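You operate a simulated robot arm through the tools that you are given. There is no shell and no other tool.

You are at the controls of a simulated two-armed robot. One attempt, no reset.

## Task
Switch on the tripped breaker inside machine D's locked cabinet.
Fine: isolator off before the door opens and left off; door shut and locked again.

It is judged by the outcome, as a careful person would: the job done as asked, and still so three seconds after it is handed in. It fails if anything else is knocked over, pushed out of place, dropped, spilled or broken.

## Robot
Two 7-joint arms with two-finger parallel grippers on one trunk that stands fixed in place. Base frame: the origin is at the foot of the trunk, x ahead of it, y to its left, z up. Units: m, rad, N and s.
The left shoulder is at [0.06, 0.143, 0.876], the right one opposite. With the tool pointing down near the work surface each hand reaches from about 0.1 to 0.68 m from the base axis, measured 20 degrees to its own side. Payload 1.57 kg a hand.
Tool frame (each hand has its own): the origin (TCP) lies between the finger pads and is the grasp point; the fingertips stand 0.03 m ahead of it; z points along the fingers, y is the line along which they close. Largest opening 0.11 m; finger width 0.024, thickness 0.012; the body of the gripper, 0.048 by 0.112 m, starts 0.078 m behind the TCP.
Orientation is that of the tool frame in the base frame, as [roll, pitch, yaw] about the fixed x, y, z axes, in that order (R = Rz(yaw) Ry(pitch) Rx(roll)). With the fingers straight down and closing along the base's y, the tool's x points along the base's -x, its y along +y and its z along -z.

## Interface
- The arms move only by the tool apply_moves. It takes "left_motion", "right_motion" or both (then of equal length, played together; a hand with none holds still); each is a list of rows, each a list of 6 numbers: the shift along the tool's x, y, z in cm, then the turn, a rotation vector about the tool's x, y, z in rad. In form: [[dx, dy, dz, ax, ay, az], ...]. A call has 1 to 20 rows; each row is the pose to reach, as a shift and turn from the pose commanded when the call began, along the tool's axes at that moment. "left_hand" and "right_hand" are, for a hand that has rows, the opening, from 0 (shut) to 1 (fully open), set as the call begins (left out, the last holds). A row lasts 0.2 s, in which the tool goes at most 0.05 m and 0.15 rad; a call with a longer step from one row to the next is refused whole, and so is a gripper value outside its range. A pose out of reach is approached as far as the arm can. The call stops where the force on the tool passes 90 N (or 10 N more than at its start, if that is more) or the arm is blocked; 0.2 s more then pass. The fingers move at their own pace (about 0.045 m/s each) and stop on an object; they squeeze with about 39 N. The grip force told is the motor's: it shows also when the fingers shut on nothing. Time passes only in rows, and 0.2 s behind the last, so rows that repeat a pose let the fingers close. It gives the time, the measured TCP pose, the force on the tool (base axes), the opening and the grip force at its end, in the units of the frame above (readings bear some noise), with the torque about the TCP (base axes, N m) and any sound that the robot's microphone picked up, and new pictures: "views" is both (left out), scene, wrist or none (wrist: the cameras of the hands that moved).
- Cameras (640 x 400 px; columns grow to the right, rows downward): "scene" is now at [0.0383, 0.0134, 1.4762]; the picture's right is [0.21, -0.98, 0.00], its down [-0.80, -0.17, -0.57] and it looks along [0.56, 0.12, -0.82] (base axes); focal length 344 px, centre (320, 200). "left" rides on the left gripper at [0.07, -0.016, -0.141] in its tool frame; the picture's right is [0.23, 0.97, 0.00], its down [-0.86, 0.20, -0.48] and it looks along [-0.47, 0.11, 0.88] (tool axes); focal length 222 px, centre (320, 200). "right" rides on the right gripper at [0.07, 0.016, -0.141] in its tool frame; the picture's right is [-0.23, 0.97, 0.00], its down [-0.86, -0.20, -0.48] and it looks along [-0.47, -0.11, 0.88] (tool axes); focal length 222 px, centre (320, 200). There is no depth. A picture from a camera that has moved, and an enlarged one, comes with that camera's place and axes in the base frame and with its lens.
- move_column(by): slides the trunk up (or, below 0, down) by that many m; the arms and the scene camera ride with it, the base frame stays. It gives what a move gives, with no picture.
- head_to(pan, tilt): turns the head with the scene camera to pan (to the left, within 1.501 rad either way) and tilt (down, from -0.506 to 1.204), counted from straight ahead of the robot. It gives what a move gives, and a new picture of the scene camera.
- zoom(camera, box): a new picture of the part [left, top, right, bottom] of that camera's present view, enlarged. No time passes.
- finish_job(): hands the job in; it is judged then, once.

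Nothing tells you positions but the pictures and the camera data. Unless the task says otherwise, let go and move clear before handing in.

The tools are called by a JSON object that holds its "api" and its "payload". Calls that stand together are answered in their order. apply_moves: Moves the arms, as the interface text tells. Its arguments: {"type":"object","properties":{"left_motion":{"type":"array"},"left_hand":{"type":"number"},"right_motion":{"type":"array"},"right_hand":{"type":"number"},"views":{"type":"string","enum":["both","scene","wrist","none"]}},"required":[]} The other tools are called the same way: move_column (by) moves the trunk up or down; head_to (pan, tilt) turns the head that bears the scene camera; zoom (camera, box) takes an enlarged picture of a part of a camera's view; finish_job () hands the job in.

At the start:

```text
clock: 0.0
left_tool_pos: [0.3417, 0.3114, 0.9539]
left_orientation: [3.141, -0.001, 3.14]
left_contact_force: [-0.2, -0.5, 0.1]
left_ft_torque: [0.01, -0.01, -0.02]
left_gripper_width: 0.11
left_finger_force: 0.1
right_tool_pos: [0.4592, -0.0368, 1.0385]
right_orientation: [3.141, 0.0, 3.141]
right_contact_force: [-0.3, 1.1, 0.3]
right_ft_torque: [0.03, 0.01, -0.02]
right_gripper_width: 0.11
right_finger_force: 0.0
trunk travel left (down, up): [-0.475, 0.115]
head pan, tilt (commanded): [0.208, 0.962]
```

scene: 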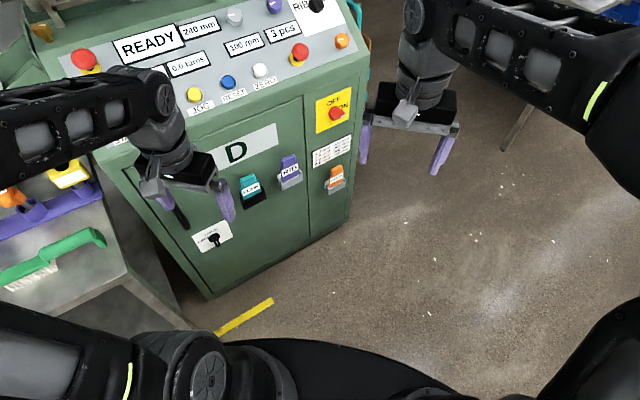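
right: 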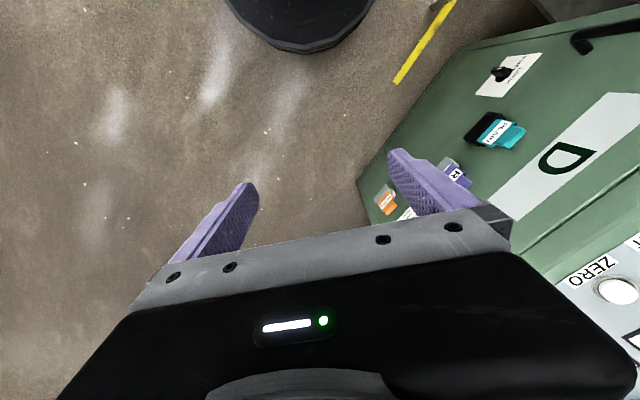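
left: 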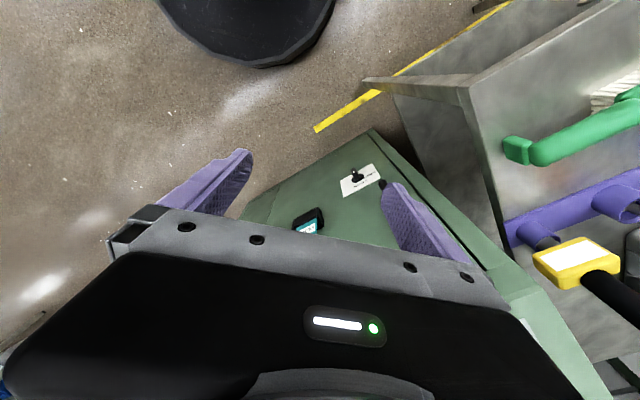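

I see machine D's green cabinet ahead with a door, a red/yellow isolator at its right, a key-like lock at lower left, and some coloured tags on the door. I'll take enlarged pictures and look around before moving.

{"api": "zoom", "payload": {"camera": "scene", "box": [180, 130, 380, 260]}}

{"api": "zoom", "payload": {"camera": "scene", "box": [60, 0, 380, 130]}}

{"api": "zoom", "payload": {"camera": "left", "box": [240, 130, 440, 260]}}

{"api": "zoom", "payload": {"camera": "right", "box": [350, 20, 640, 230]}}

```text
3.08 times, centred on (280, 195) of scene
camera zoom: at [0.0383, 0.0134, 1.4762], right [0.21, -0.98, 0.0], down [-0.8, -0.17, -0.57], along [0.56, 0.12, -0.82], focal length 1060 px, centre (443, 215)
```

zoom: 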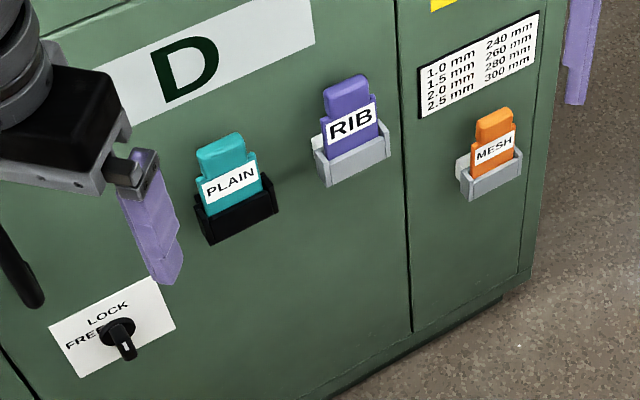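

```text
2.00 times, centred on (220, 65) of scene
camera zoom: at [0.0383, 0.0134, 1.4762], right [0.21, -0.98, 0.0], down [-0.8, -0.17, -0.57], along [0.56, 0.12, -0.82], focal length 689 px, centre (520, 470)
```

zoom: 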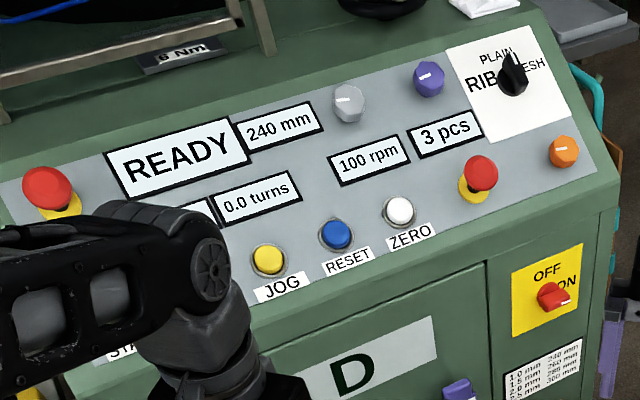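

```text
3.08 times, centred on (340, 195) of left
camera zoom: at [0.2721, 0.2931, 1.0969], right [-0.23, 0.97, 0.0], down [0.86, 0.2, 0.48], along [0.47, 0.11, -0.88], focal length 684 px, centre (258, 215)
```

zoom: 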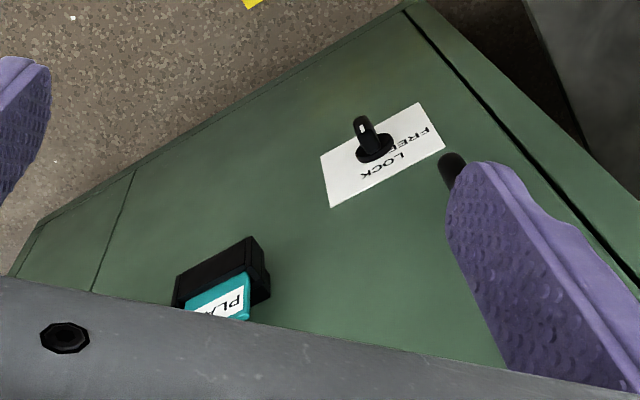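

```text
1.90 times, centred on (495, 125) of right
camera zoom: at [0.39, -0.0204, 1.1803], right [0.23, 0.97, 0.0], down [0.86, -0.2, 0.48], along [0.47, -0.11, -0.88], focal length 423 px, centre (-13, 343)
```

zoom: 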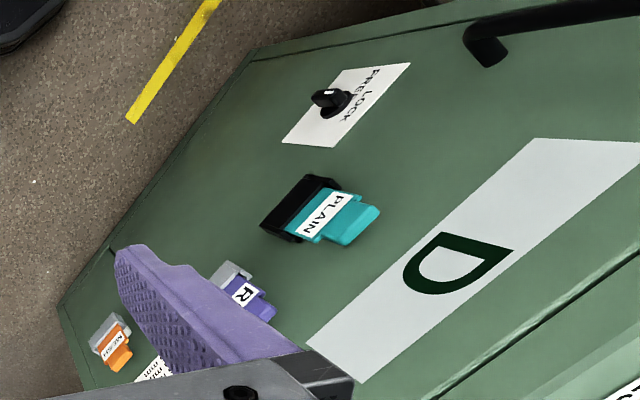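

The arms are partly hiding the cabinet, so I'll turn the head to survey the surroundings before touching anything.

{"api": "head_to", "payload": {"pan": 0.5, "tilt": 0.7}}

{"api": "head_to", "payload": {"pan": -0.3, "tilt": 0.6}}

{"api": "head_to", "payload": {"pan": 0.3, "tilt": 0.3}}

{"api": "head_to", "payload": {"pan": 0.35, "tilt": 0.85}}

```text
clock: 0.8
left_tool_pos: [0.3403, 0.3107, 0.9529]
left_orientation: [-3.139, -0.001, -3.141]
left_contact_force: [0.3, 0.8, 0.1]
left_ft_torque: [-0.01, 0.02, -0.01]
left_gripper_width: 0.11
left_finger_force: 0.1
right_tool_pos: [0.4595, -0.0385, 1.0386]
right_orientation: [3.141, 0.0, 3.141]
right_contact_force: [0.2, 0.4, -0.8]
right_ft_torque: [-0.01, -0.01, 0.01]
right_gripper_width: 0.1102
right_finger_force: 0.2
trunk travel left (down, up): [-0.475, 0.115]
head pan, tilt (commanded): [0.499, 0.7]
camera scene: at [0.0425, 0.0392, 1.4968], right [0.48, -0.88, 0.0], down [-0.57, -0.31, -0.76], along [0.67, 0.37, -0.64], focal length 344 px, centre (320, 200)
```

scene: 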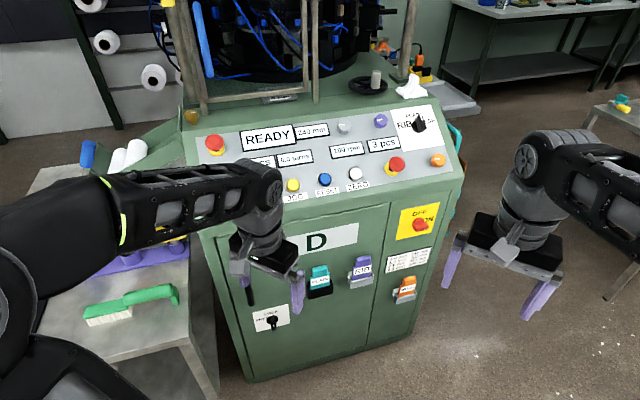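

```text
clock: 1.9
left_tool_pos: [0.3419, 0.3102, 0.9541]
left_orientation: [-3.142, -0.001, -3.14]
left_contact_force: [0.0, 0.2, 0.2]
left_ft_torque: [-0.03, 0.04, 0.01]
left_gripper_width: 0.1101
left_finger_force: 0.0
right_tool_pos: [0.46, -0.0372, 1.04]
right_orientation: [-3.14, 0.001, 3.141]
right_contact_force: [-0.7, -0.4, 0.3]
right_ft_torque: [-0.01, 0.03, -0.03]
right_gripper_width: 0.1098
right_finger_force: 0.0
trunk travel left (down, up): [-0.475, 0.115]
head pan, tilt (commanded): [-0.3, 0.6]
camera scene: at [0.0524, -0.0274, 1.5055], right [-0.3, -0.96, 0.0], down [-0.54, 0.17, -0.82], along [0.79, -0.24, -0.57], focal length 344 px, centre (320, 200)
```

scene: 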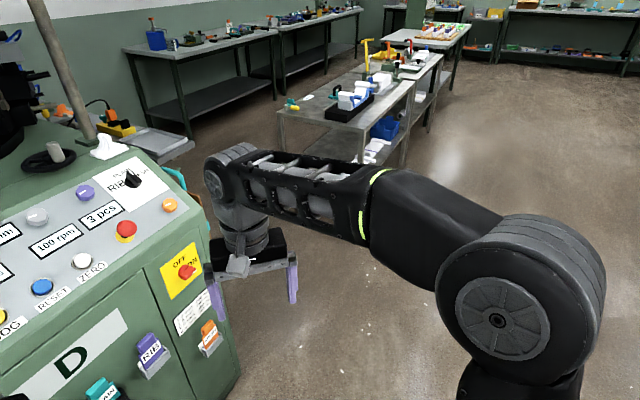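

```text
clock: 2.9
left_tool_pos: [0.341, 0.3107, 0.9529]
left_orientation: [3.14, -0.001, -3.142]
left_contact_force: [-0.3, 0.0, -0.1]
left_ft_torque: [-0.02, 0.0, -0.01]
left_gripper_width: 0.1101
left_finger_force: 0.1
right_tool_pos: [0.4604, -0.0391, 1.0378]
right_orientation: [3.141, 0.0, 3.142]
right_contact_force: [0.3, 0.4, 0.1]
right_ft_torque: [-0.01, 0.01, -0.02]
right_gripper_width: 0.1103
right_finger_force: 0.0
trunk travel left (down, up): [-0.475, 0.115]
head pan, tilt (commanded): [0.3, 0.3]
camera scene: at [0.0571, 0.0262, 1.5329], right [0.29, -0.96, 0.0], down [-0.28, -0.09, -0.96], along [0.91, 0.28, -0.3], focal length 344 px, centre (320, 200)
```

scene: 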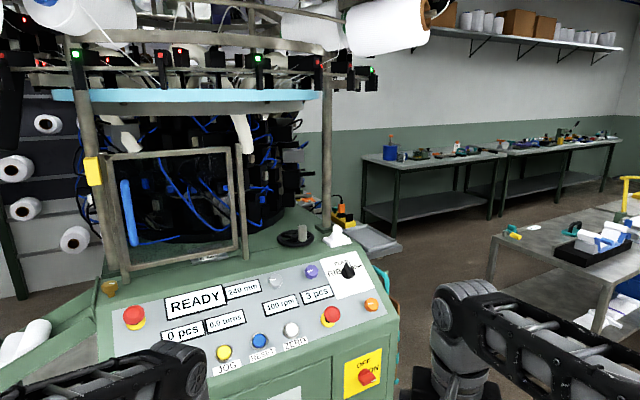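

```text
clock: 3.9
left_tool_pos: [0.3417, 0.3098, 0.9543]
left_orientation: [3.14, 0.001, 3.14]
left_contact_force: [0.6, -0.8, -0.4]
left_ft_torque: [0.03, 0.01, -0.01]
left_gripper_width: 0.1101
left_finger_force: 0.1
right_tool_pos: [0.459, -0.0378, 1.0388]
right_orientation: [3.141, 0.001, 3.141]
right_contact_force: [0.3, 0.3, -0.8]
right_ft_torque: [0.0, -0.03, -0.01]
right_gripper_width: 0.1099
right_finger_force: 0.0
trunk travel left (down, up): [-0.475, 0.115]
head pan, tilt (commanded): [0.351, 0.85]
camera scene: at [0.0414, 0.0255, 1.4847], right [0.34, -0.94, 0.0], down [-0.71, -0.26, -0.66], along [0.62, 0.23, -0.75], focal length 344 px, centre (320, 200)
```

scene: 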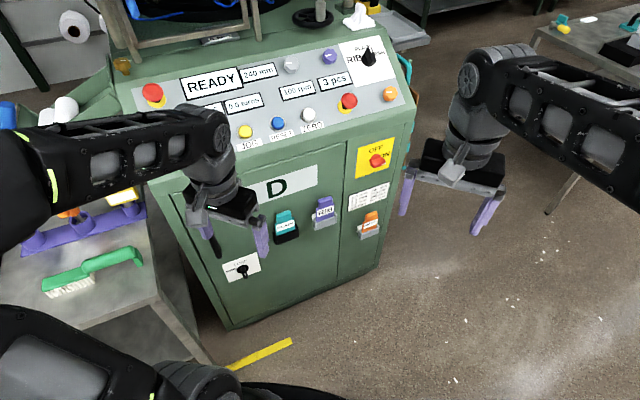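

The cabinet face is turned about 43° to the left, with the isolator near (0.75, 0.12, 0.85) and the lock near (0.48, 0.44, 0.53). I'll point the right hand towards the face, well clear of it, so its wrist camera can inspect the door and isolator.

{"api": "apply_moves", "payload": {"right_motion": [[0, 0.3, 1.4, -0.042, -0.106, -0.042], [0, 0.6, 2.9, -0.084, -0.213, -0.084], [0, 0.9, 4.3, -0.125, -0.319, -0.125], [0, 1.2, 5.7, -0.167, -0.426, -0.167], [0, 1.5, 7.1, -0.209, -0.532, -0.209], [0, 1.8, 8.6, -0.251, -0.639, -0.251], [0, 2.1, 10, -0.293, -0.745, -0.293], [0, 2.4, 11.4, -0.334, -0.851, -0.334], [0, 2.7, 12.9, -0.376, -0.958, -0.376], [0, 3, 14.3, -0.418, -1.064, -0.418], [0, 3.2, 15.7, -0.46, -1.171, -0.46], [0, 3.4, 17.1, -0.501, -1.277, -0.501], [0, 3.6, 18.6, -0.543, -1.384, -0.543], [0, 3.7, 20, -0.585, -1.49, -0.585]], "views": "both"}}

```text
clock: 6.9
left_tool_pos: [0.343, 0.3093, 0.9552]
left_orientation: [3.141, -0.001, -3.141]
left_contact_force: [-0.1, -0.6, -0.8]
left_ft_torque: [0.02, 0.0, 0.03]
left_gripper_width: 0.11
left_finger_force: 0.0
right_tool_pos: [0.4663, -0.0105, 0.8433]
right_orientation: [-1.261, 1.551, -0.531]
right_contact_force: [-0.8, -0.3, -0.3]
right_ft_torque: [-0.02, 0.02, 0.05]
right_gripper_width: 0.1102
right_finger_force: 0.0
right hand out of reach, approached as far as the arm can: row 7, 8, 9, 10, 11, 12
trunk travel left (down, up): [-0.475, 0.115]
head pan, tilt (commanded): [0.351, 0.85]
camera scene: at [0.0421, 0.0252, 1.4847], right [0.34, -0.94, 0.0], down [-0.71, -0.26, -0.66], along [0.62, 0.23, -0.75], focal length 344 px, centre (320, 200)
camera right: at [0.3513, -0.0923, 0.7729], right [-0.65, 0.73, 0.21], down [-0.24, -0.46, 0.86], along [0.72, 0.51, 0.47], focal length 222 px, centre (320, 200)
```

scene: 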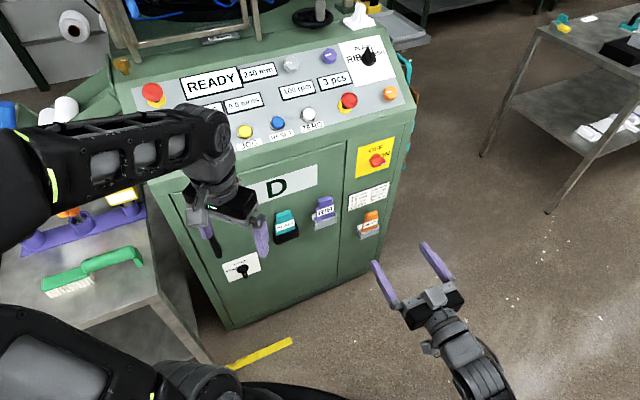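
right: 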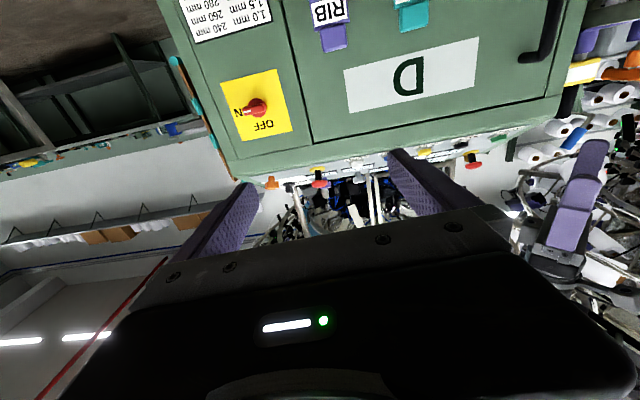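

The isolator reads near (0.80, 0.13, 0.80), with its red knob apparently at ON. I'll zoom in on it and on the handle.

{"api": "zoom", "payload": {"camera": "right", "box": [200, 40, 320, 150]}}

{"api": "zoom", "payload": {"camera": "right", "box": [300, 0, 640, 190]}}

{"api": "zoom", "payload": {"camera": "scene", "box": [330, 120, 430, 260]}}

{"api": "zoom", "payload": {"camera": "scene", "box": [180, 190, 380, 340]}}

```text
3.64 times, centred on (260, 95) of right
camera zoom: at [0.3513, -0.0923, 0.7729], right [-0.65, 0.73, 0.21], down [-0.24, -0.46, 0.86], along [0.72, 0.51, 0.47], focal length 808 px, centre (538, 582)
```

zoom: 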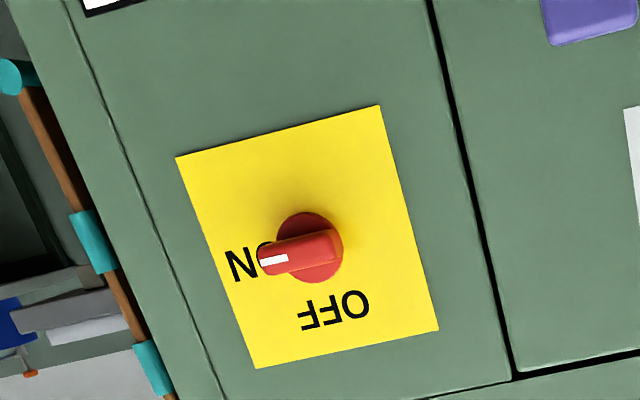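

```text
1.88 times, centred on (470, 95) of right
camera zoom: at [0.3513, -0.0923, 0.7729], right [-0.65, 0.73, 0.21], down [-0.24, -0.46, 0.86], along [0.72, 0.51, 0.47], focal length 418 px, centre (38, 398)
```

zoom: 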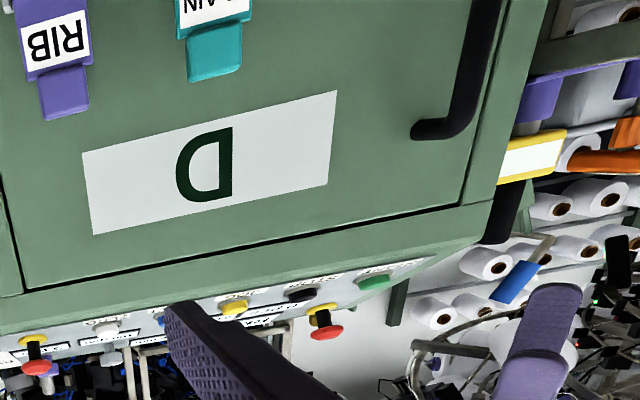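

```text
2.86 times, centred on (380, 190) of scene
camera zoom: at [0.0421, 0.0252, 1.4847], right [0.34, -0.94, 0.0], down [-0.71, -0.26, -0.66], along [0.62, 0.23, -0.75], focal length 984 px, centre (149, 229)
```

zoom: 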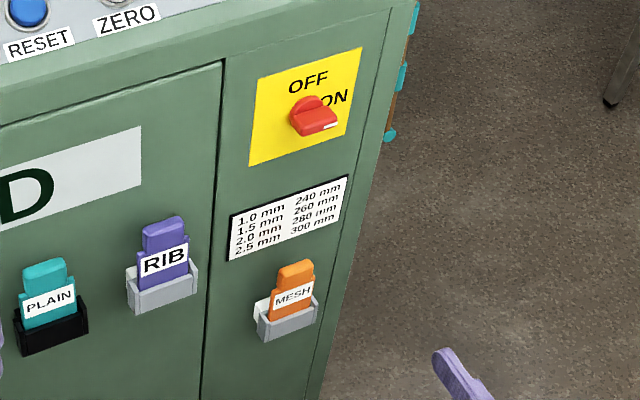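

```text
2.67 times, centred on (280, 265) of scene
camera zoom: at [0.0421, 0.0252, 1.4847], right [0.34, -0.94, 0.0], down [-0.71, -0.26, -0.66], along [0.62, 0.23, -0.75], focal length 918 px, centre (427, 27)
```

zoom: 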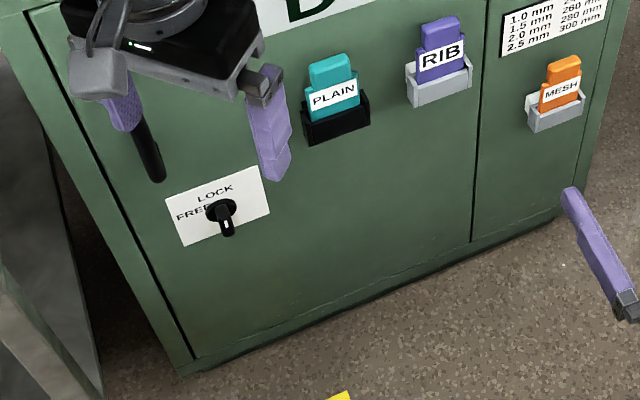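

The isolator knob is a horizontal bar pointing right to ON, with OFF straight up; its plate centre is about (0.81, 0.136, 0.80). I'll bring the right hand to a standoff in front of it, fingers closing vertically.

{"api": "apply_moves", "payload": {"right_motion": [[0.25, -1.03, 1.57, -0.002, 0.002, 0.112], [0.49, -2.05, 3.14, -0.004, 0.004, 0.224], [0.74, -3.08, 4.71, -0.006, 0.006, 0.337], [0.99, -4.11, 6.28, -0.008, 0.008, 0.449], [1.23, -5.14, 7.85, -0.01, 0.01, 0.561], [1.48, -6.16, 9.42, -0.012, 0.012, 0.673], [1.73, -7.19, 10.99, -0.015, 0.015, 0.785], [1.97, -8.22, 12.56, -0.017, 0.017, 0.897], [2.22, -9.24, 14.13, -0.019, 0.019, 1.01], [2.46, -10.27, 15.7, -0.021, 0.021, 1.122], [2.71, -11.3, 17.27, -0.023, 0.023, 1.234], [2.96, -12.33, 18.84, -0.025, 0.025, 1.346], [3.2, -13.35, 20.41, -0.027, 0.027, 1.458], [3.45, -14.38, 21.98, -0.029, 0.029, 1.571], [3.45, -14.38, 21.98, -0.029, 0.029, 1.571]], "views": "both"}}

```text
clock: 10.1
left_tool_pos: [0.3417, 0.3096, 0.9535]
left_orientation: [-3.14, -0.001, -3.141]
left_contact_force: [0.2, -0.5, 0.2]
left_ft_torque: [-0.04, 0.02, -0.03]
left_gripper_width: 0.11
left_finger_force: 0.1
right_tool_pos: [0.7205, 0.0424, 0.8034]
right_orientation: [1.571, 0.0, 2.355]
right_contact_force: [-0.8, 0.5, 0.3]
right_ft_torque: [0.02, -0.01, 0.01]
right_gripper_width: 0.1102
right_finger_force: 0.1
trunk travel left (down, up): [-0.475, 0.115]
head pan, tilt (commanded): [0.351, 0.85]
camera scene: at [0.0414, 0.0255, 1.4846], right [0.34, -0.94, 0.0], down [-0.71, -0.26, -0.66], along [0.62, 0.23, -0.75], focal length 344 px, centre (320, 200)
camera right: at [0.5706, -0.0074, 0.8203], right [0.16, -0.16, 0.97], down [0.26, -0.94, -0.2], along [0.95, 0.29, -0.11], focal length 222 px, centre (320, 200)
```

scene: 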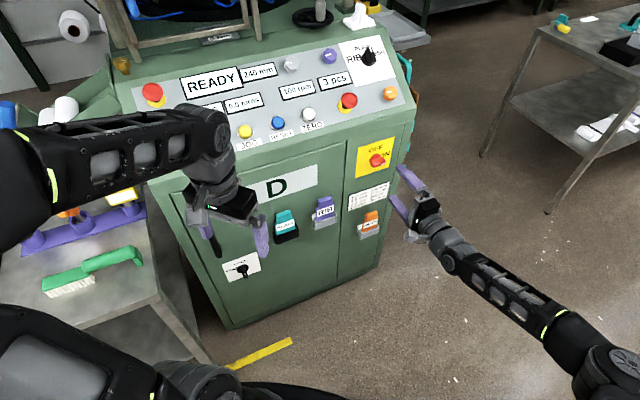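
right: 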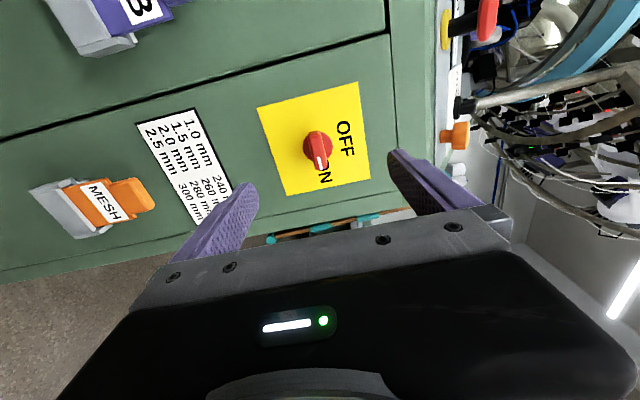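

The hand is settled in front of the isolator. I'll zoom to measure the knob position relative to the fingers.

{"api": "zoom", "payload": {"camera": "right", "box": [240, 70, 400, 210]}}

{"api": "zoom", "payload": {"camera": "scene", "box": [340, 120, 440, 200]}}

```text
2.86 times, centred on (320, 140) of right
camera zoom: at [0.5706, -0.0074, 0.8203], right [0.16, -0.16, 0.97], down [0.26, -0.94, -0.2], along [0.95, 0.29, -0.11], focal length 635 px, centre (320, 371)
```

zoom: 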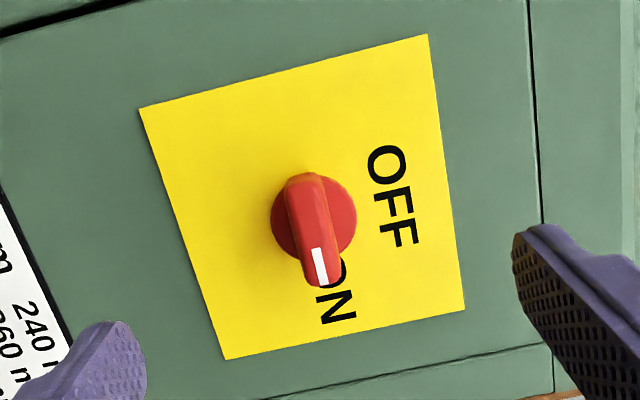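

```text
5.00 times, centred on (390, 160) of scene
camera zoom: at [0.0414, 0.0255, 1.4846], right [0.34, -0.94, 0.0], down [-0.71, -0.26, -0.66], along [0.62, 0.23, -0.75], focal length 1722 px, centre (-30, 400)
```

zoom: 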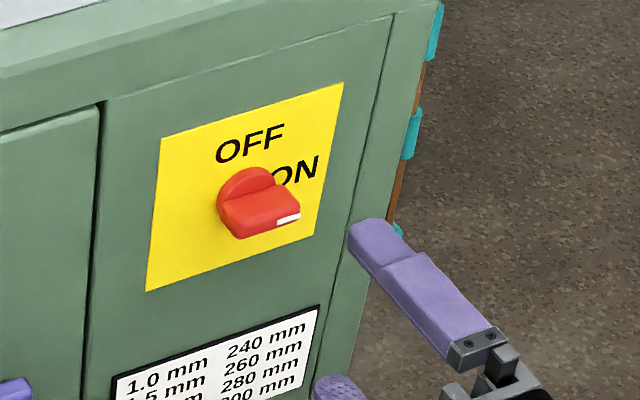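

The face is parallel to my tool, with the knob axis about 0.4 cm right and 0.4 cm below the tool line and the plate 14 cm ahead. I'll half-close the fingers and advance until the tips straddle the bar.

{"api": "apply_moves", "payload": {"right_motion": [[-0.2, -0.19, 0.5, 0, 0, 0], [-0.39, -0.38, 1.5, 0, 0, 0], [-0.39, -0.38, 3, 0, 0, 0], [-0.39, -0.38, 4.5, 0, 0, 0], [-0.39, -0.38, 6, 0, 0, 0], [-0.39, -0.38, 7.2, 0, 0, 0], [-0.39, -0.38, 8, 0, 0, 0], [-0.39, -0.38, 8, 0, 0, 0]], "right_hand": 0.45, "views": "both"}}

{"api": "zoom", "payload": {"camera": "right", "box": [240, 70, 400, 210]}}

{"api": "zoom", "payload": {"camera": "scene", "box": [340, 120, 440, 200]}}

```text
clock: 11.9
left_tool_pos: [0.342, 0.3103, 0.9534]
left_orientation: [-3.141, 0.001, -3.141]
left_contact_force: [-0.4, 0.5, 0.1]
left_ft_torque: [0.01, 0.0, 0.0]
left_gripper_width: 0.1097
left_finger_force: 0.1
right_tool_pos: [0.7776, 0.0966, 0.8003]
right_orientation: [1.572, -0.002, 2.355]
right_contact_force: [0.5, -0.1, -0.1]
right_ft_torque: [0.03, 0.0, 0.0]
right_gripper_width: 0.0494
right_finger_force: 0.1
trunk travel left (down, up): [-0.475, 0.115]
head pan, tilt (commanded): [0.351, 0.85]
camera scene: at [0.0414, 0.0255, 1.4846], right [0.34, -0.94, 0.0], down [-0.71, -0.26, -0.66], along [0.62, 0.23, -0.75], focal length 344 px, centre (320, 200)
camera right: at [0.6286, 0.0473, 0.8163], right [0.16, -0.16, 0.97], down [0.27, -0.94, -0.2], along [0.95, 0.29, -0.11], focal length 222 px, centre (320, 200)
```

scene: 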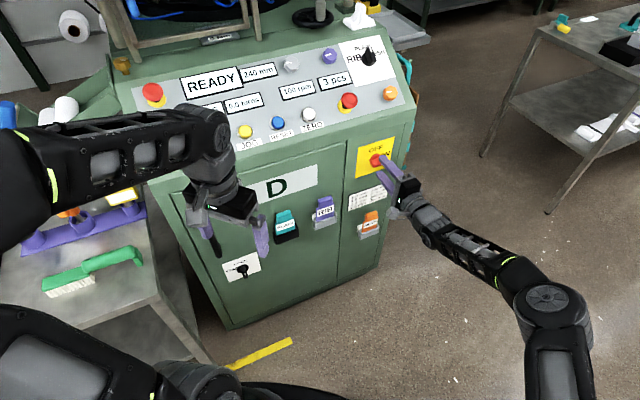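
right: 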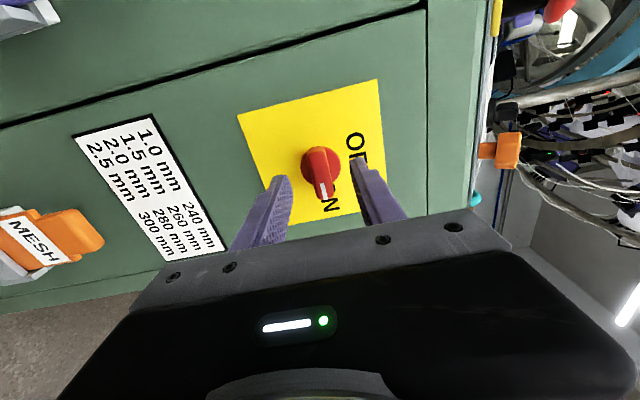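

```text
2.86 times, centred on (320, 140) of right
camera zoom: at [0.6286, 0.0473, 0.8163], right [0.16, -0.16, 0.97], down [0.27, -0.94, -0.2], along [0.95, 0.29, -0.11], focal length 635 px, centre (320, 371)
```

zoom: 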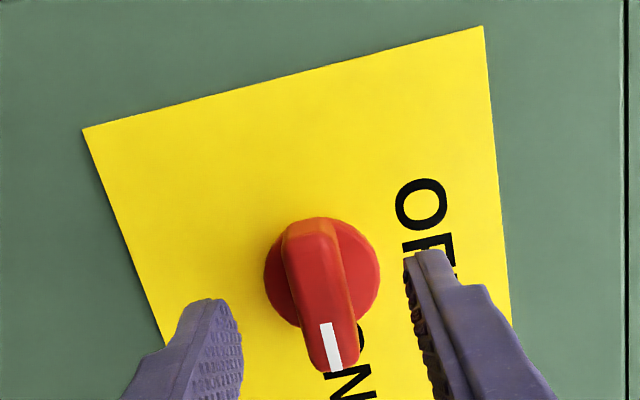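

```text
5.00 times, centred on (390, 160) of scene
camera zoom: at [0.0414, 0.0255, 1.4846], right [0.34, -0.94, 0.0], down [-0.71, -0.26, -0.66], along [0.62, 0.23, -0.75], focal length 1722 px, centre (-30, 400)
```

zoom: 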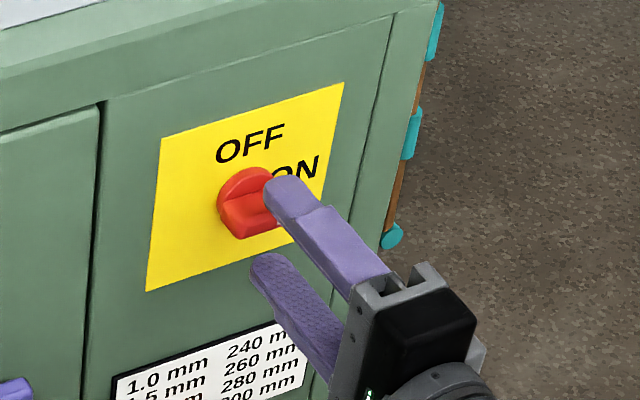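

The bar is centred between the fingers and the tips are level with its front. I'll advance 1.7 cm and close on it.

{"api": "apply_moves", "payload": {"right_motion": [[0, 0, 0.6, 0, 0, 0], [0, 0, 1.2, 0, 0, 0], [0, 0, 1.7, 0, 0, 0], [0, 0, 1.7, 0, 0, 0]], "views": "none"}}

{"api": "apply_moves", "payload": {"right_motion": [[0, 0, 0, 0, 0, 0], [0, 0, 0, 0, 0, 0], [0, 0, 0, 0, 0, 0], [0, 0, 0, 0, 0, 0]], "right_hand": 0.0, "views": "both"}}

{"api": "zoom", "payload": {"camera": "right", "box": [240, 70, 400, 210]}}

{"api": "zoom", "payload": {"camera": "scene", "box": [340, 120, 440, 200]}}

```text
clock: 12.9
left_tool_pos: [0.3414, 0.3098, 0.9538]
left_orientation: [-3.141, 0.0, 3.141]
left_contact_force: [0.2, -1.0, -0.1]
left_ft_torque: [-0.01, 0.03, -0.06]
left_gripper_width: 0.11
left_finger_force: 0.1
right_tool_pos: [0.7887, 0.1093, 0.8]
right_orientation: [1.57, -0.002, 2.357]
right_contact_force: [1.3, 0.3, 0.2]
right_ft_torque: [0.03, 0.01, 0.01]
right_gripper_width: 0.0495
right_finger_force: 0.1
trunk travel left (down, up): [-0.475, 0.115]
head pan, tilt (commanded): [0.351, 0.85]
```

```text
clock: 13.9
left_tool_pos: [0.3415, 0.3092, 0.9533]
left_orientation: [3.141, 0.0, 3.141]
left_contact_force: [-1.1, -0.2, 0.1]
left_ft_torque: [-0.03, -0.01, 0.01]
left_gripper_width: 0.1102
left_finger_force: 0.1
right_tool_pos: [0.789, 0.1085, 0.8008]
right_orientation: [1.572, -0.001, 2.355]
right_contact_force: [-0.3, 0.4, 0.1]
right_ft_torque: [0.03, -0.01, 0.03]
right_gripper_width: 0.0159
right_finger_force: 32.1
trunk travel left (down, up): [-0.475, 0.115]
head pan, tilt (commanded): [0.351, 0.85]
camera scene: at [0.0414, 0.0255, 1.4846], right [0.34, -0.94, 0.0], down [-0.71, -0.26, -0.66], along [0.62, 0.23, -0.75], focal length 344 px, centre (320, 200)
camera right: at [0.6399, 0.0591, 0.8169], right [0.16, -0.16, 0.97], down [0.27, -0.94, -0.2], along [0.95, 0.29, -0.11], focal length 222 px, centre (320, 200)
```

scene: 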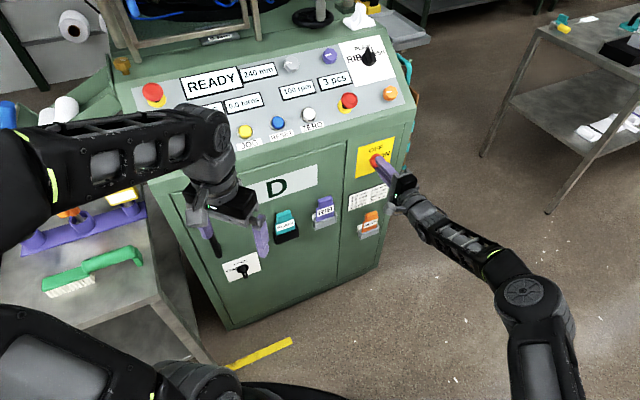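
right: 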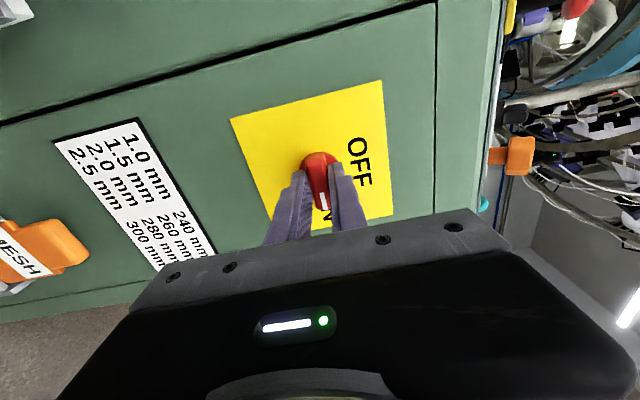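

```text
2.86 times, centred on (320, 140) of right
camera zoom: at [0.6399, 0.0591, 0.8169], right [0.16, -0.16, 0.97], down [0.27, -0.94, -0.2], along [0.95, 0.29, -0.11], focal length 635 px, centre (320, 371)
```

zoom: 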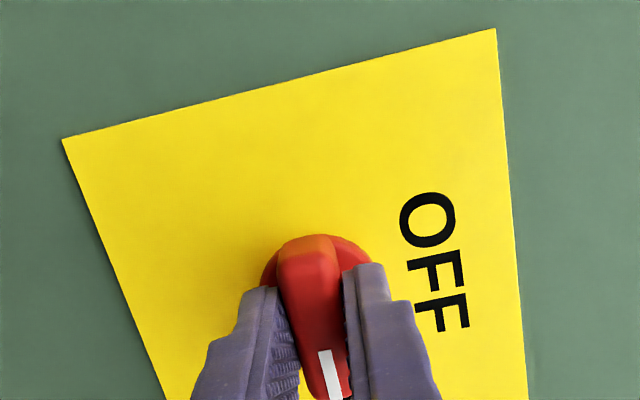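

```text
5.00 times, centred on (390, 160) of scene
camera zoom: at [0.0414, 0.0255, 1.4846], right [0.34, -0.94, 0.0], down [-0.71, -0.26, -0.66], along [0.62, 0.23, -0.75], focal length 1722 px, centre (-30, 400)
```

zoom: 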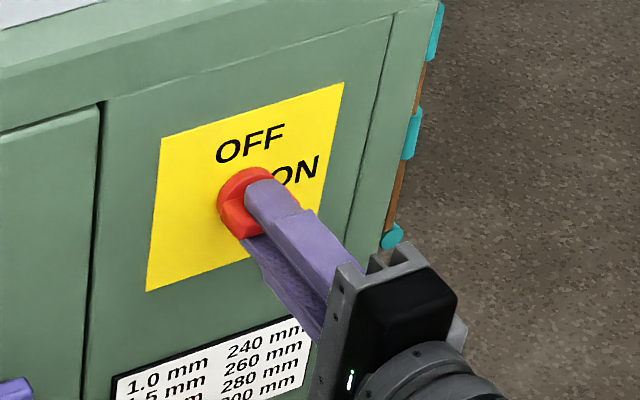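

The bar is gripped. I'll turn it counter-clockwise (as seen from the front) a quarter turn, to OFF.

{"api": "apply_moves", "payload": {"right_motion": [[0, 0, 0, 0, 0, -0.131], [0, 0, 0, 0, 0, -0.262], [0, 0, 0, 0, 0, -0.393], [0, 0, 0, 0, 0, -0.524], [0, 0, 0, 0, 0, -0.655], [0, 0, 0, 0, 0, -0.785], [0, 0, 0, 0, 0, -0.916], [0, 0, 0, 0, 0, -1.047], [0, 0, 0, 0, 0, -1.178], [0, 0, 0, 0, 0, -1.309], [0, 0, 0, 0, 0, -1.44], [0, 0, 0, 0, 0, -1.571], [0, 0, 0, 0, 0, -1.571]], "views": "both"}}

{"api": "zoom", "payload": {"camera": "scene", "box": [340, 120, 440, 200]}}

```text
clock: 16.7
left_tool_pos: [0.3433, 0.3101, 0.9541]
left_orientation: [-3.14, 0.0, 3.141]
left_contact_force: [-0.7, 0.4, -0.1]
left_ft_torque: [0.01, 0.0, -0.02]
left_gripper_width: 0.1097
left_finger_force: 0.1
right_tool_pos: [0.7909, 0.1079, 0.7982]
right_orientation: [-2.741, 1.569, -1.959]
right_contact_force: [-1.2, -4.4, -5.9]
right_ft_torque: [-0.06, 0.09, 0.0]
right_gripper_width: 0.0158
right_finger_force: 31.1
trunk travel left (down, up): [-0.475, 0.115]
head pan, tilt (commanded): [0.351, 0.85]
camera scene: at [0.0421, 0.0251, 1.4846], right [0.34, -0.94, 0.0], down [-0.71, -0.26, -0.66], along [0.62, 0.23, -0.75], focal length 344 px, centre (320, 200)
camera right: at [0.6782, 0.0206, 0.7301], right [-0.69, 0.69, 0.23], down [-0.2, -0.48, 0.86], along [0.7, 0.54, 0.46], focal length 222 px, centre (320, 200)
```

scene: 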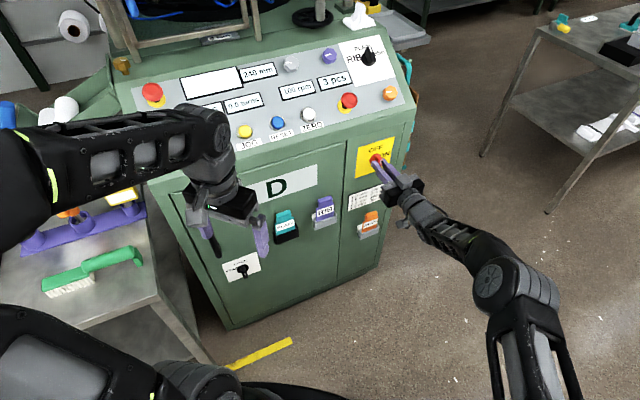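
right: 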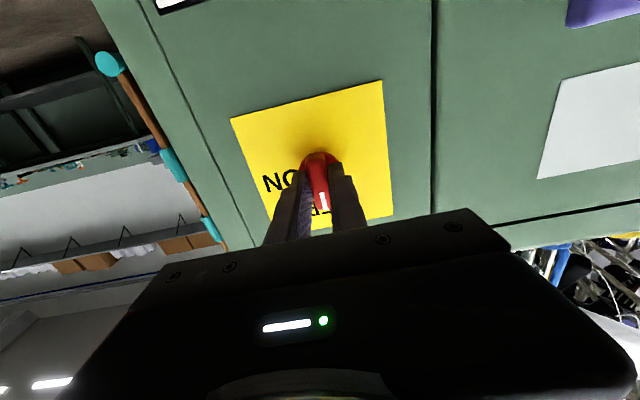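

```text
5.00 times, centred on (390, 160) of scene
camera zoom: at [0.0421, 0.0251, 1.4846], right [0.34, -0.94, 0.0], down [-0.71, -0.26, -0.66], along [0.62, 0.23, -0.75], focal length 1722 px, centre (-30, 400)
```

zoom: 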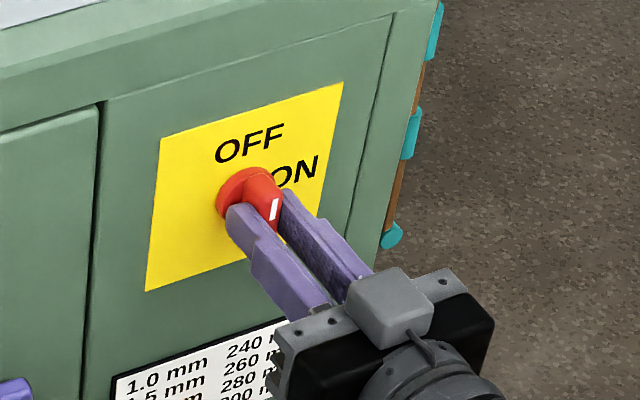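

The READY display has gone blank, so the isolator is off. I'll release the knob and back straight away.

{"api": "apply_moves", "payload": {"right_motion": [[0, 0, 0, 0, 0, 0], [0, 0, 0, 0, 0, 0], [0, 0, 0, 0, 0, 0]], "right_hand": 0.5, "views": "none"}}

{"api": "apply_moves", "payload": {"right_motion": [[0, 0, -1, 0, 0, 0], [0, 0, -3, 0, 0, 0], [0, 0, -6, 0, 0, 0], [0, 0, -9, 0, 0, 0], [0, 0, -12, 0, 0, 0], [0, 0, -15, 0, 0, 0], [0, 0, -18, 0, 0, 0]], "views": "both"}}

{"api": "zoom", "payload": {"camera": "scene", "box": [340, 120, 440, 200]}}

{"api": "zoom", "payload": {"camera": "right", "box": [200, 0, 440, 190]}}

```text
clock: 17.5
left_tool_pos: [0.342, 0.3107, 0.9537]
left_orientation: [-3.14, -0.002, -3.141]
left_contact_force: [0.0, -0.2, 0.5]
left_ft_torque: [0.03, -0.01, 0.04]
left_gripper_width: 0.1098
left_finger_force: 0.1
right_tool_pos: [0.7882, 0.1083, 0.8003]
right_orientation: [-0.947, 1.57, -0.162]
right_contact_force: [0.3, -0.4, 0.8]
right_ft_torque: [0.06, 0.0, 0.0]
right_gripper_width: 0.0547
right_finger_force: 0.0
trunk travel left (down, up): [-0.475, 0.115]
head pan, tilt (commanded): [0.351, 0.85]
```

```text
clock: 19.1
left_tool_pos: [0.3416, 0.3106, 0.9536]
left_orientation: [3.14, -0.001, 3.142]
left_contact_force: [-0.5, -1.0, -0.3]
left_ft_torque: [0.04, 0.0, -0.02]
left_gripper_width: 0.1101
left_finger_force: 0.0
right_tool_pos: [0.6636, -0.0175, 0.8008]
right_orientation: [2.076, 1.569, 2.859]
right_contact_force: [-1.2, 0.2, 0.0]
right_ft_torque: [-0.02, 0.0, 0.0]
right_gripper_width: 0.0551
right_finger_force: 0.1
trunk travel left (down, up): [-0.475, 0.115]
head pan, tilt (commanded): [0.351, 0.85]
camera scene: at [0.0412, 0.0252, 1.4846], right [0.34, -0.94, 0.0], down [-0.71, -0.26, -0.66], along [0.62, 0.23, -0.75], focal length 344 px, centre (320, 200)
camera right: at [0.5508, -0.1047, 0.7302], right [-0.69, 0.69, 0.23], down [-0.2, -0.48, 0.86], along [0.7, 0.54, 0.47], focal length 222 px, centre (320, 200)
```

scene: 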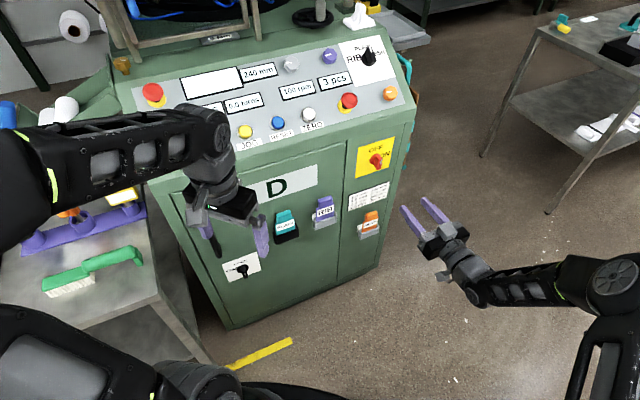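
right: 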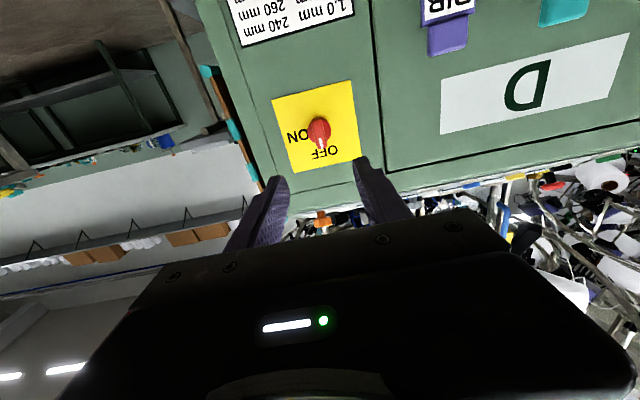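

```text
5.00 times, centred on (390, 160) of scene
camera zoom: at [0.0412, 0.0252, 1.4846], right [0.34, -0.94, 0.0], down [-0.71, -0.26, -0.66], along [0.62, 0.23, -0.75], focal length 1722 px, centre (-30, 400)
```

zoom: 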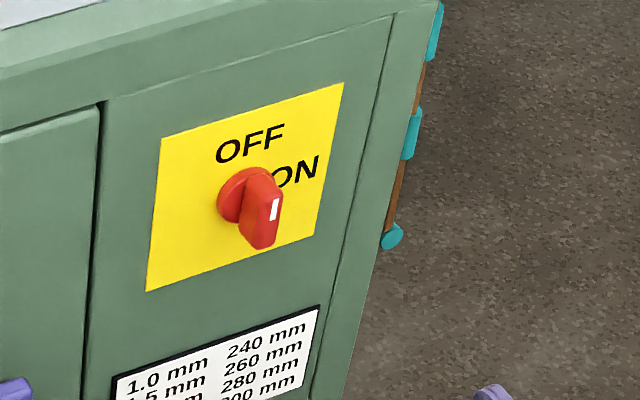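

```text
2.11 times, centred on (320, 95) of right
camera zoom: at [0.5508, -0.1047, 0.7302], right [-0.69, 0.69, 0.23], down [-0.2, -0.48, 0.86], along [0.7, 0.54, 0.47], focal length 468 px, centre (320, 421)
```

zoom: 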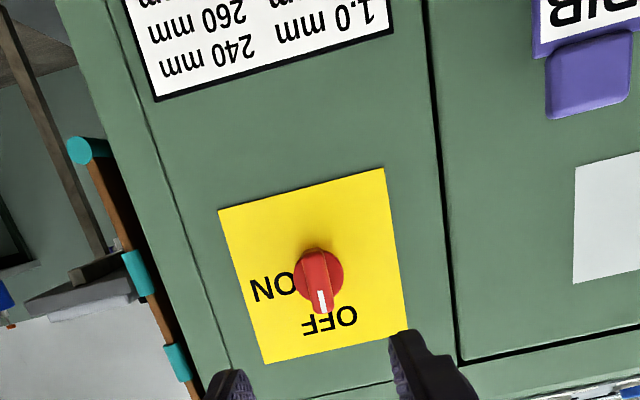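

The isolator clearly points to OFF. Next is the lock, near (0.49, 0.457, 0.505): I'll turn the left hand to face the cabinet, staying back, then descend towards it.

{"api": "apply_moves", "payload": {"left_motion": [[-0.09, 0.1, 1, -0.044, -0.106, -0.044], [-0.17, 0.2, 2, -0.088, -0.212, -0.088], [-0.26, 0.3, 3, -0.132, -0.318, -0.132], [-0.34, 0.4, 4, -0.175, -0.423, -0.175], [-0.43, 0.5, 5, -0.219, -0.529, -0.219], [-0.5, 0.6, 6, -0.263, -0.635, -0.263], [-0.6, 0.7, 7.5, -0.307, -0.741, -0.307], [-0.7, 0.8, 9, -0.351, -0.847, -0.351], [-0.8, 0.9, 11, -0.395, -0.953, -0.395], [-0.86, 1, 13, -0.438, -1.059, -0.438], [-0.95, 1.1, 15, -0.482, -1.165, -0.482], [-1.03, 1.2, 17, -0.526, -1.27, -0.526], [-1.1, 1.3, 18, -0.57, -1.376, -0.57], [-1.2, 1.45, 19, -0.614, -1.482, -0.614], [-1.2, 1.45, 20, -0.614, -1.482, -0.614], [-1.2, 1.45, 20, -0.614, -1.482, -0.614]], "views": "both"}}

```text
clock: 22.5
left_tool_pos: [0.4591, 0.2883, 0.9437]
left_orientation: [2.531, 1.499, -2.95]
left_contact_force: [1.4, 0.4, 0.2]
left_ft_torque: [0.01, 0.05, 0.04]
left_gripper_width: 0.1101
left_finger_force: 0.1
left hand out of reach, approached as far as the arm can: row 4, 5, 6, 7, 8, 9, 10, 11, 12, 13, 14, 15, 16
right_tool_pos: [0.6617, -0.017, 0.7988]
right_orientation: [-0.969, 1.57, -0.183]
right_contact_force: [0.8, 0.2, 0.2]
right_ft_torque: [0.02, 0.0, -0.02]
right_gripper_width: 0.055
right_finger_force: 0.0
trunk travel left (down, up): [-0.475, 0.115]
head pan, tilt (commanded): [0.351, 0.85]
camera scene: at [0.0413, 0.0253, 1.4846], right [0.34, -0.94, 0.0], down [-0.71, -0.26, -0.66], along [0.62, 0.23, -0.75], focal length 344 px, centre (320, 200)
camera left: at [0.3678, 0.1735, 0.8844], right [-0.71, 0.67, -0.19], down [-0.41, -0.19, 0.89], along [0.56, 0.71, 0.42], focal length 222 px, centre (320, 200)
```

scene: 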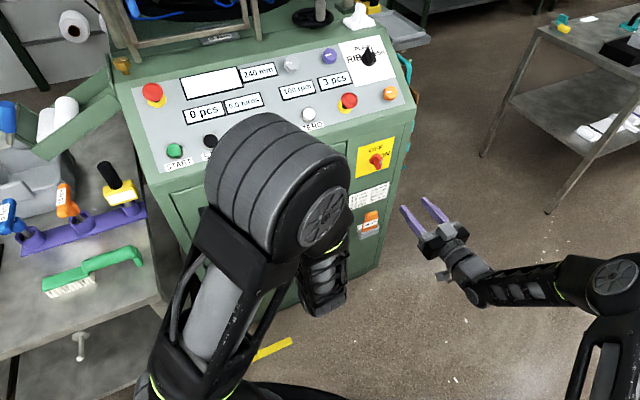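
left: 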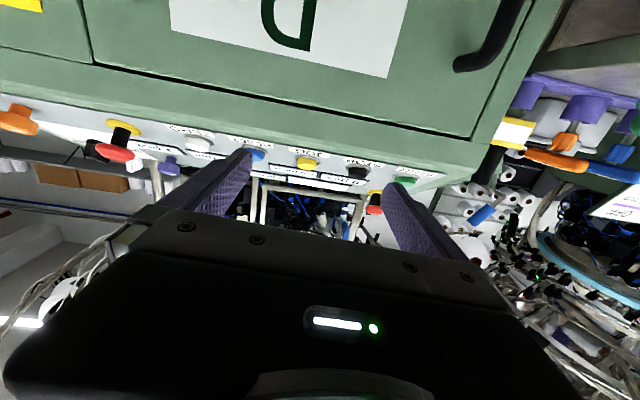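

The left arm folded too tightly there (its wrist came too close to the shoulder), so that pose is a poor choice. I'll reverse it to its starting pose and use the right arm for the lock instead.

{"api": "apply_moves", "payload": {"left_motion": [[-1.4, -0.01, -0.13, 0.044, 0.106, 0.044], [-2.8, -0.03, -0.27, 0.088, 0.212, 0.088], [-4.3, -0.04, -0.4, 0.132, 0.318, 0.132], [-5.7, -0.05, -0.53, 0.175, 0.423, 0.175], [-7.1, -0.06, -0.67, 0.219, 0.529, 0.219], [-8.6, -0.08, -0.8, 0.263, 0.635, 0.263], [-10, -0.09, -0.93, 0.307, 0.741, 0.307], [-11.4, -0.1, -1.07, 0.351, 0.847, 0.351], [-12.9, -0.12, -1.2, 0.395, 0.953, 0.395], [-14.3, -0.13, -1.34, 0.438, 1.059, 0.438], [-15.7, -0.14, -1.47, 0.482, 1.165, 0.482], [-17.1, -0.15, -1.6, 0.526, 1.27, 0.526], [-18.6, -0.17, -1.74, 0.57, 1.376, 0.57], [-20, -0.18, -1.87, 0.614, 1.482, 0.614], [-20, -0.18, -1.87, 0.614, 1.482, 0.614], [-20, -0.18, -1.87, 0.614, 1.482, 0.614]], "views": "both"}}

```text
clock: 25.9
left_tool_pos: [0.4327, 0.2711, 1.0412]
left_orientation: [-3.127, -0.072, -3.127]
left_contact_force: [-0.1, 0.3, 0.3]
left_ft_torque: [-0.01, 0.0, 0.02]
left_gripper_width: 0.11
left_finger_force: 0.1
left hand out of reach, approached as far as the arm can: row 1, 2, 3, 12, 13, 14, 15, 16
right_tool_pos: [0.663, -0.0166, 0.7991]
right_orientation: [2.522, 1.57, -2.978]
right_contact_force: [-0.4, 0.4, 0.3]
right_ft_torque: [-0.04, 0.06, -0.01]
right_gripper_width: 0.0548
right_finger_force: 0.1
trunk travel left (down, up): [-0.475, 0.115]
head pan, tilt (commanded): [0.351, 0.85]
camera scene: at [0.0412, 0.0259, 1.4846], right [0.34, -0.94, 0.0], down [-0.71, -0.26, -0.66], along [0.62, 0.23, -0.75], focal length 344 px, centre (320, 200)
camera left: at [0.3742, 0.2566, 1.1887], right [-0.24, 0.97, 0.0], down [0.88, 0.22, 0.41], along [0.4, 0.1, -0.91], focal length 222 px, centre (320, 200)
```

scene: 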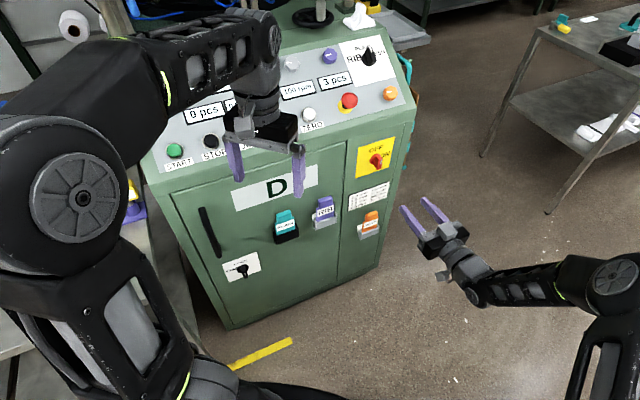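
left: 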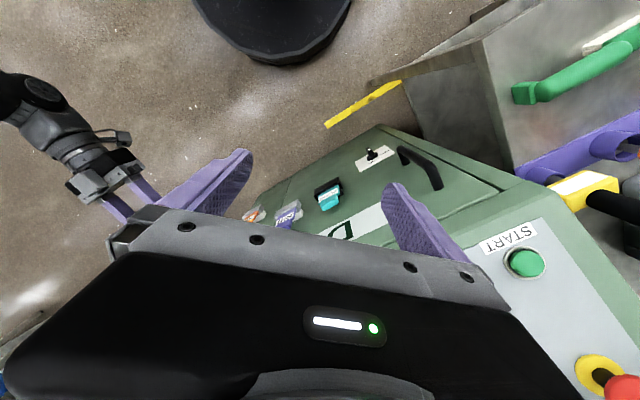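

The left arm is now folded high and clear, and the lock and handle are visible. I'll set its command to match where it is and zoom in on the lock and handle.

{"api": "apply_moves", "payload": {"left_motion": [[-4.5, -2, -4.5, 0, 0, 0], [-9, -4, -9, 0, 0, 0], [-9, -4, -9, 0, 0, 0]], "views": "both"}}

{"api": "zoom", "payload": {"camera": "scene", "box": [170, 190, 310, 330]}}

{"api": "zoom", "payload": {"camera": "left", "box": [240, 100, 500, 250]}}

```text
refused: row 1 steps farther than a row can; nothing moved
```

```text
2.86 times, centred on (240, 260) of scene
camera zoom: at [0.0412, 0.0259, 1.4846], right [0.34, -0.94, 0.0], down [-0.71, -0.26, -0.66], along [0.62, 0.23, -0.75], focal length 984 px, centre (549, 29)
```

zoom: 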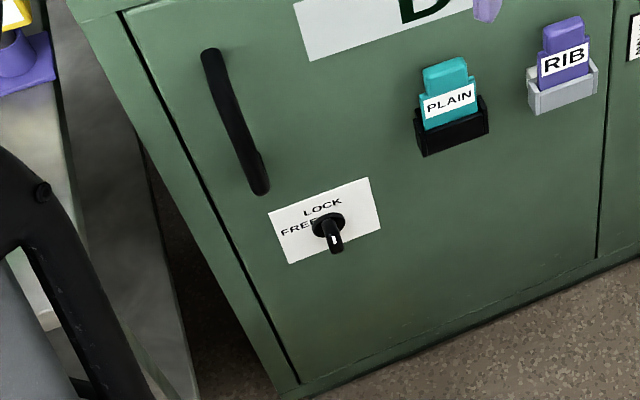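

```text
2.46 times, centred on (370, 175) of left
camera zoom: at [0.3742, 0.2566, 1.1887], right [-0.24, 0.97, 0.0], down [0.88, 0.22, 0.41], along [0.4, 0.1, -0.91], focal length 547 px, centre (197, 262)
```

zoom: 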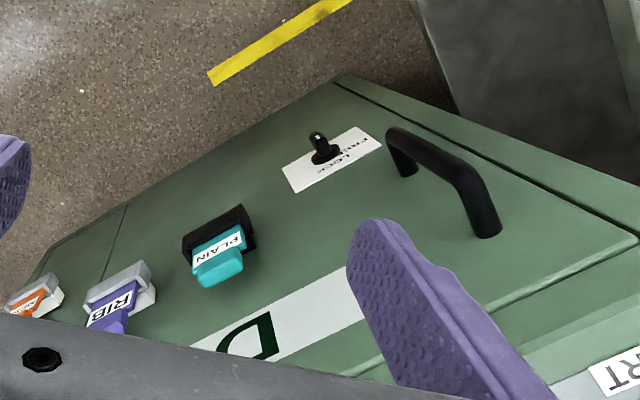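

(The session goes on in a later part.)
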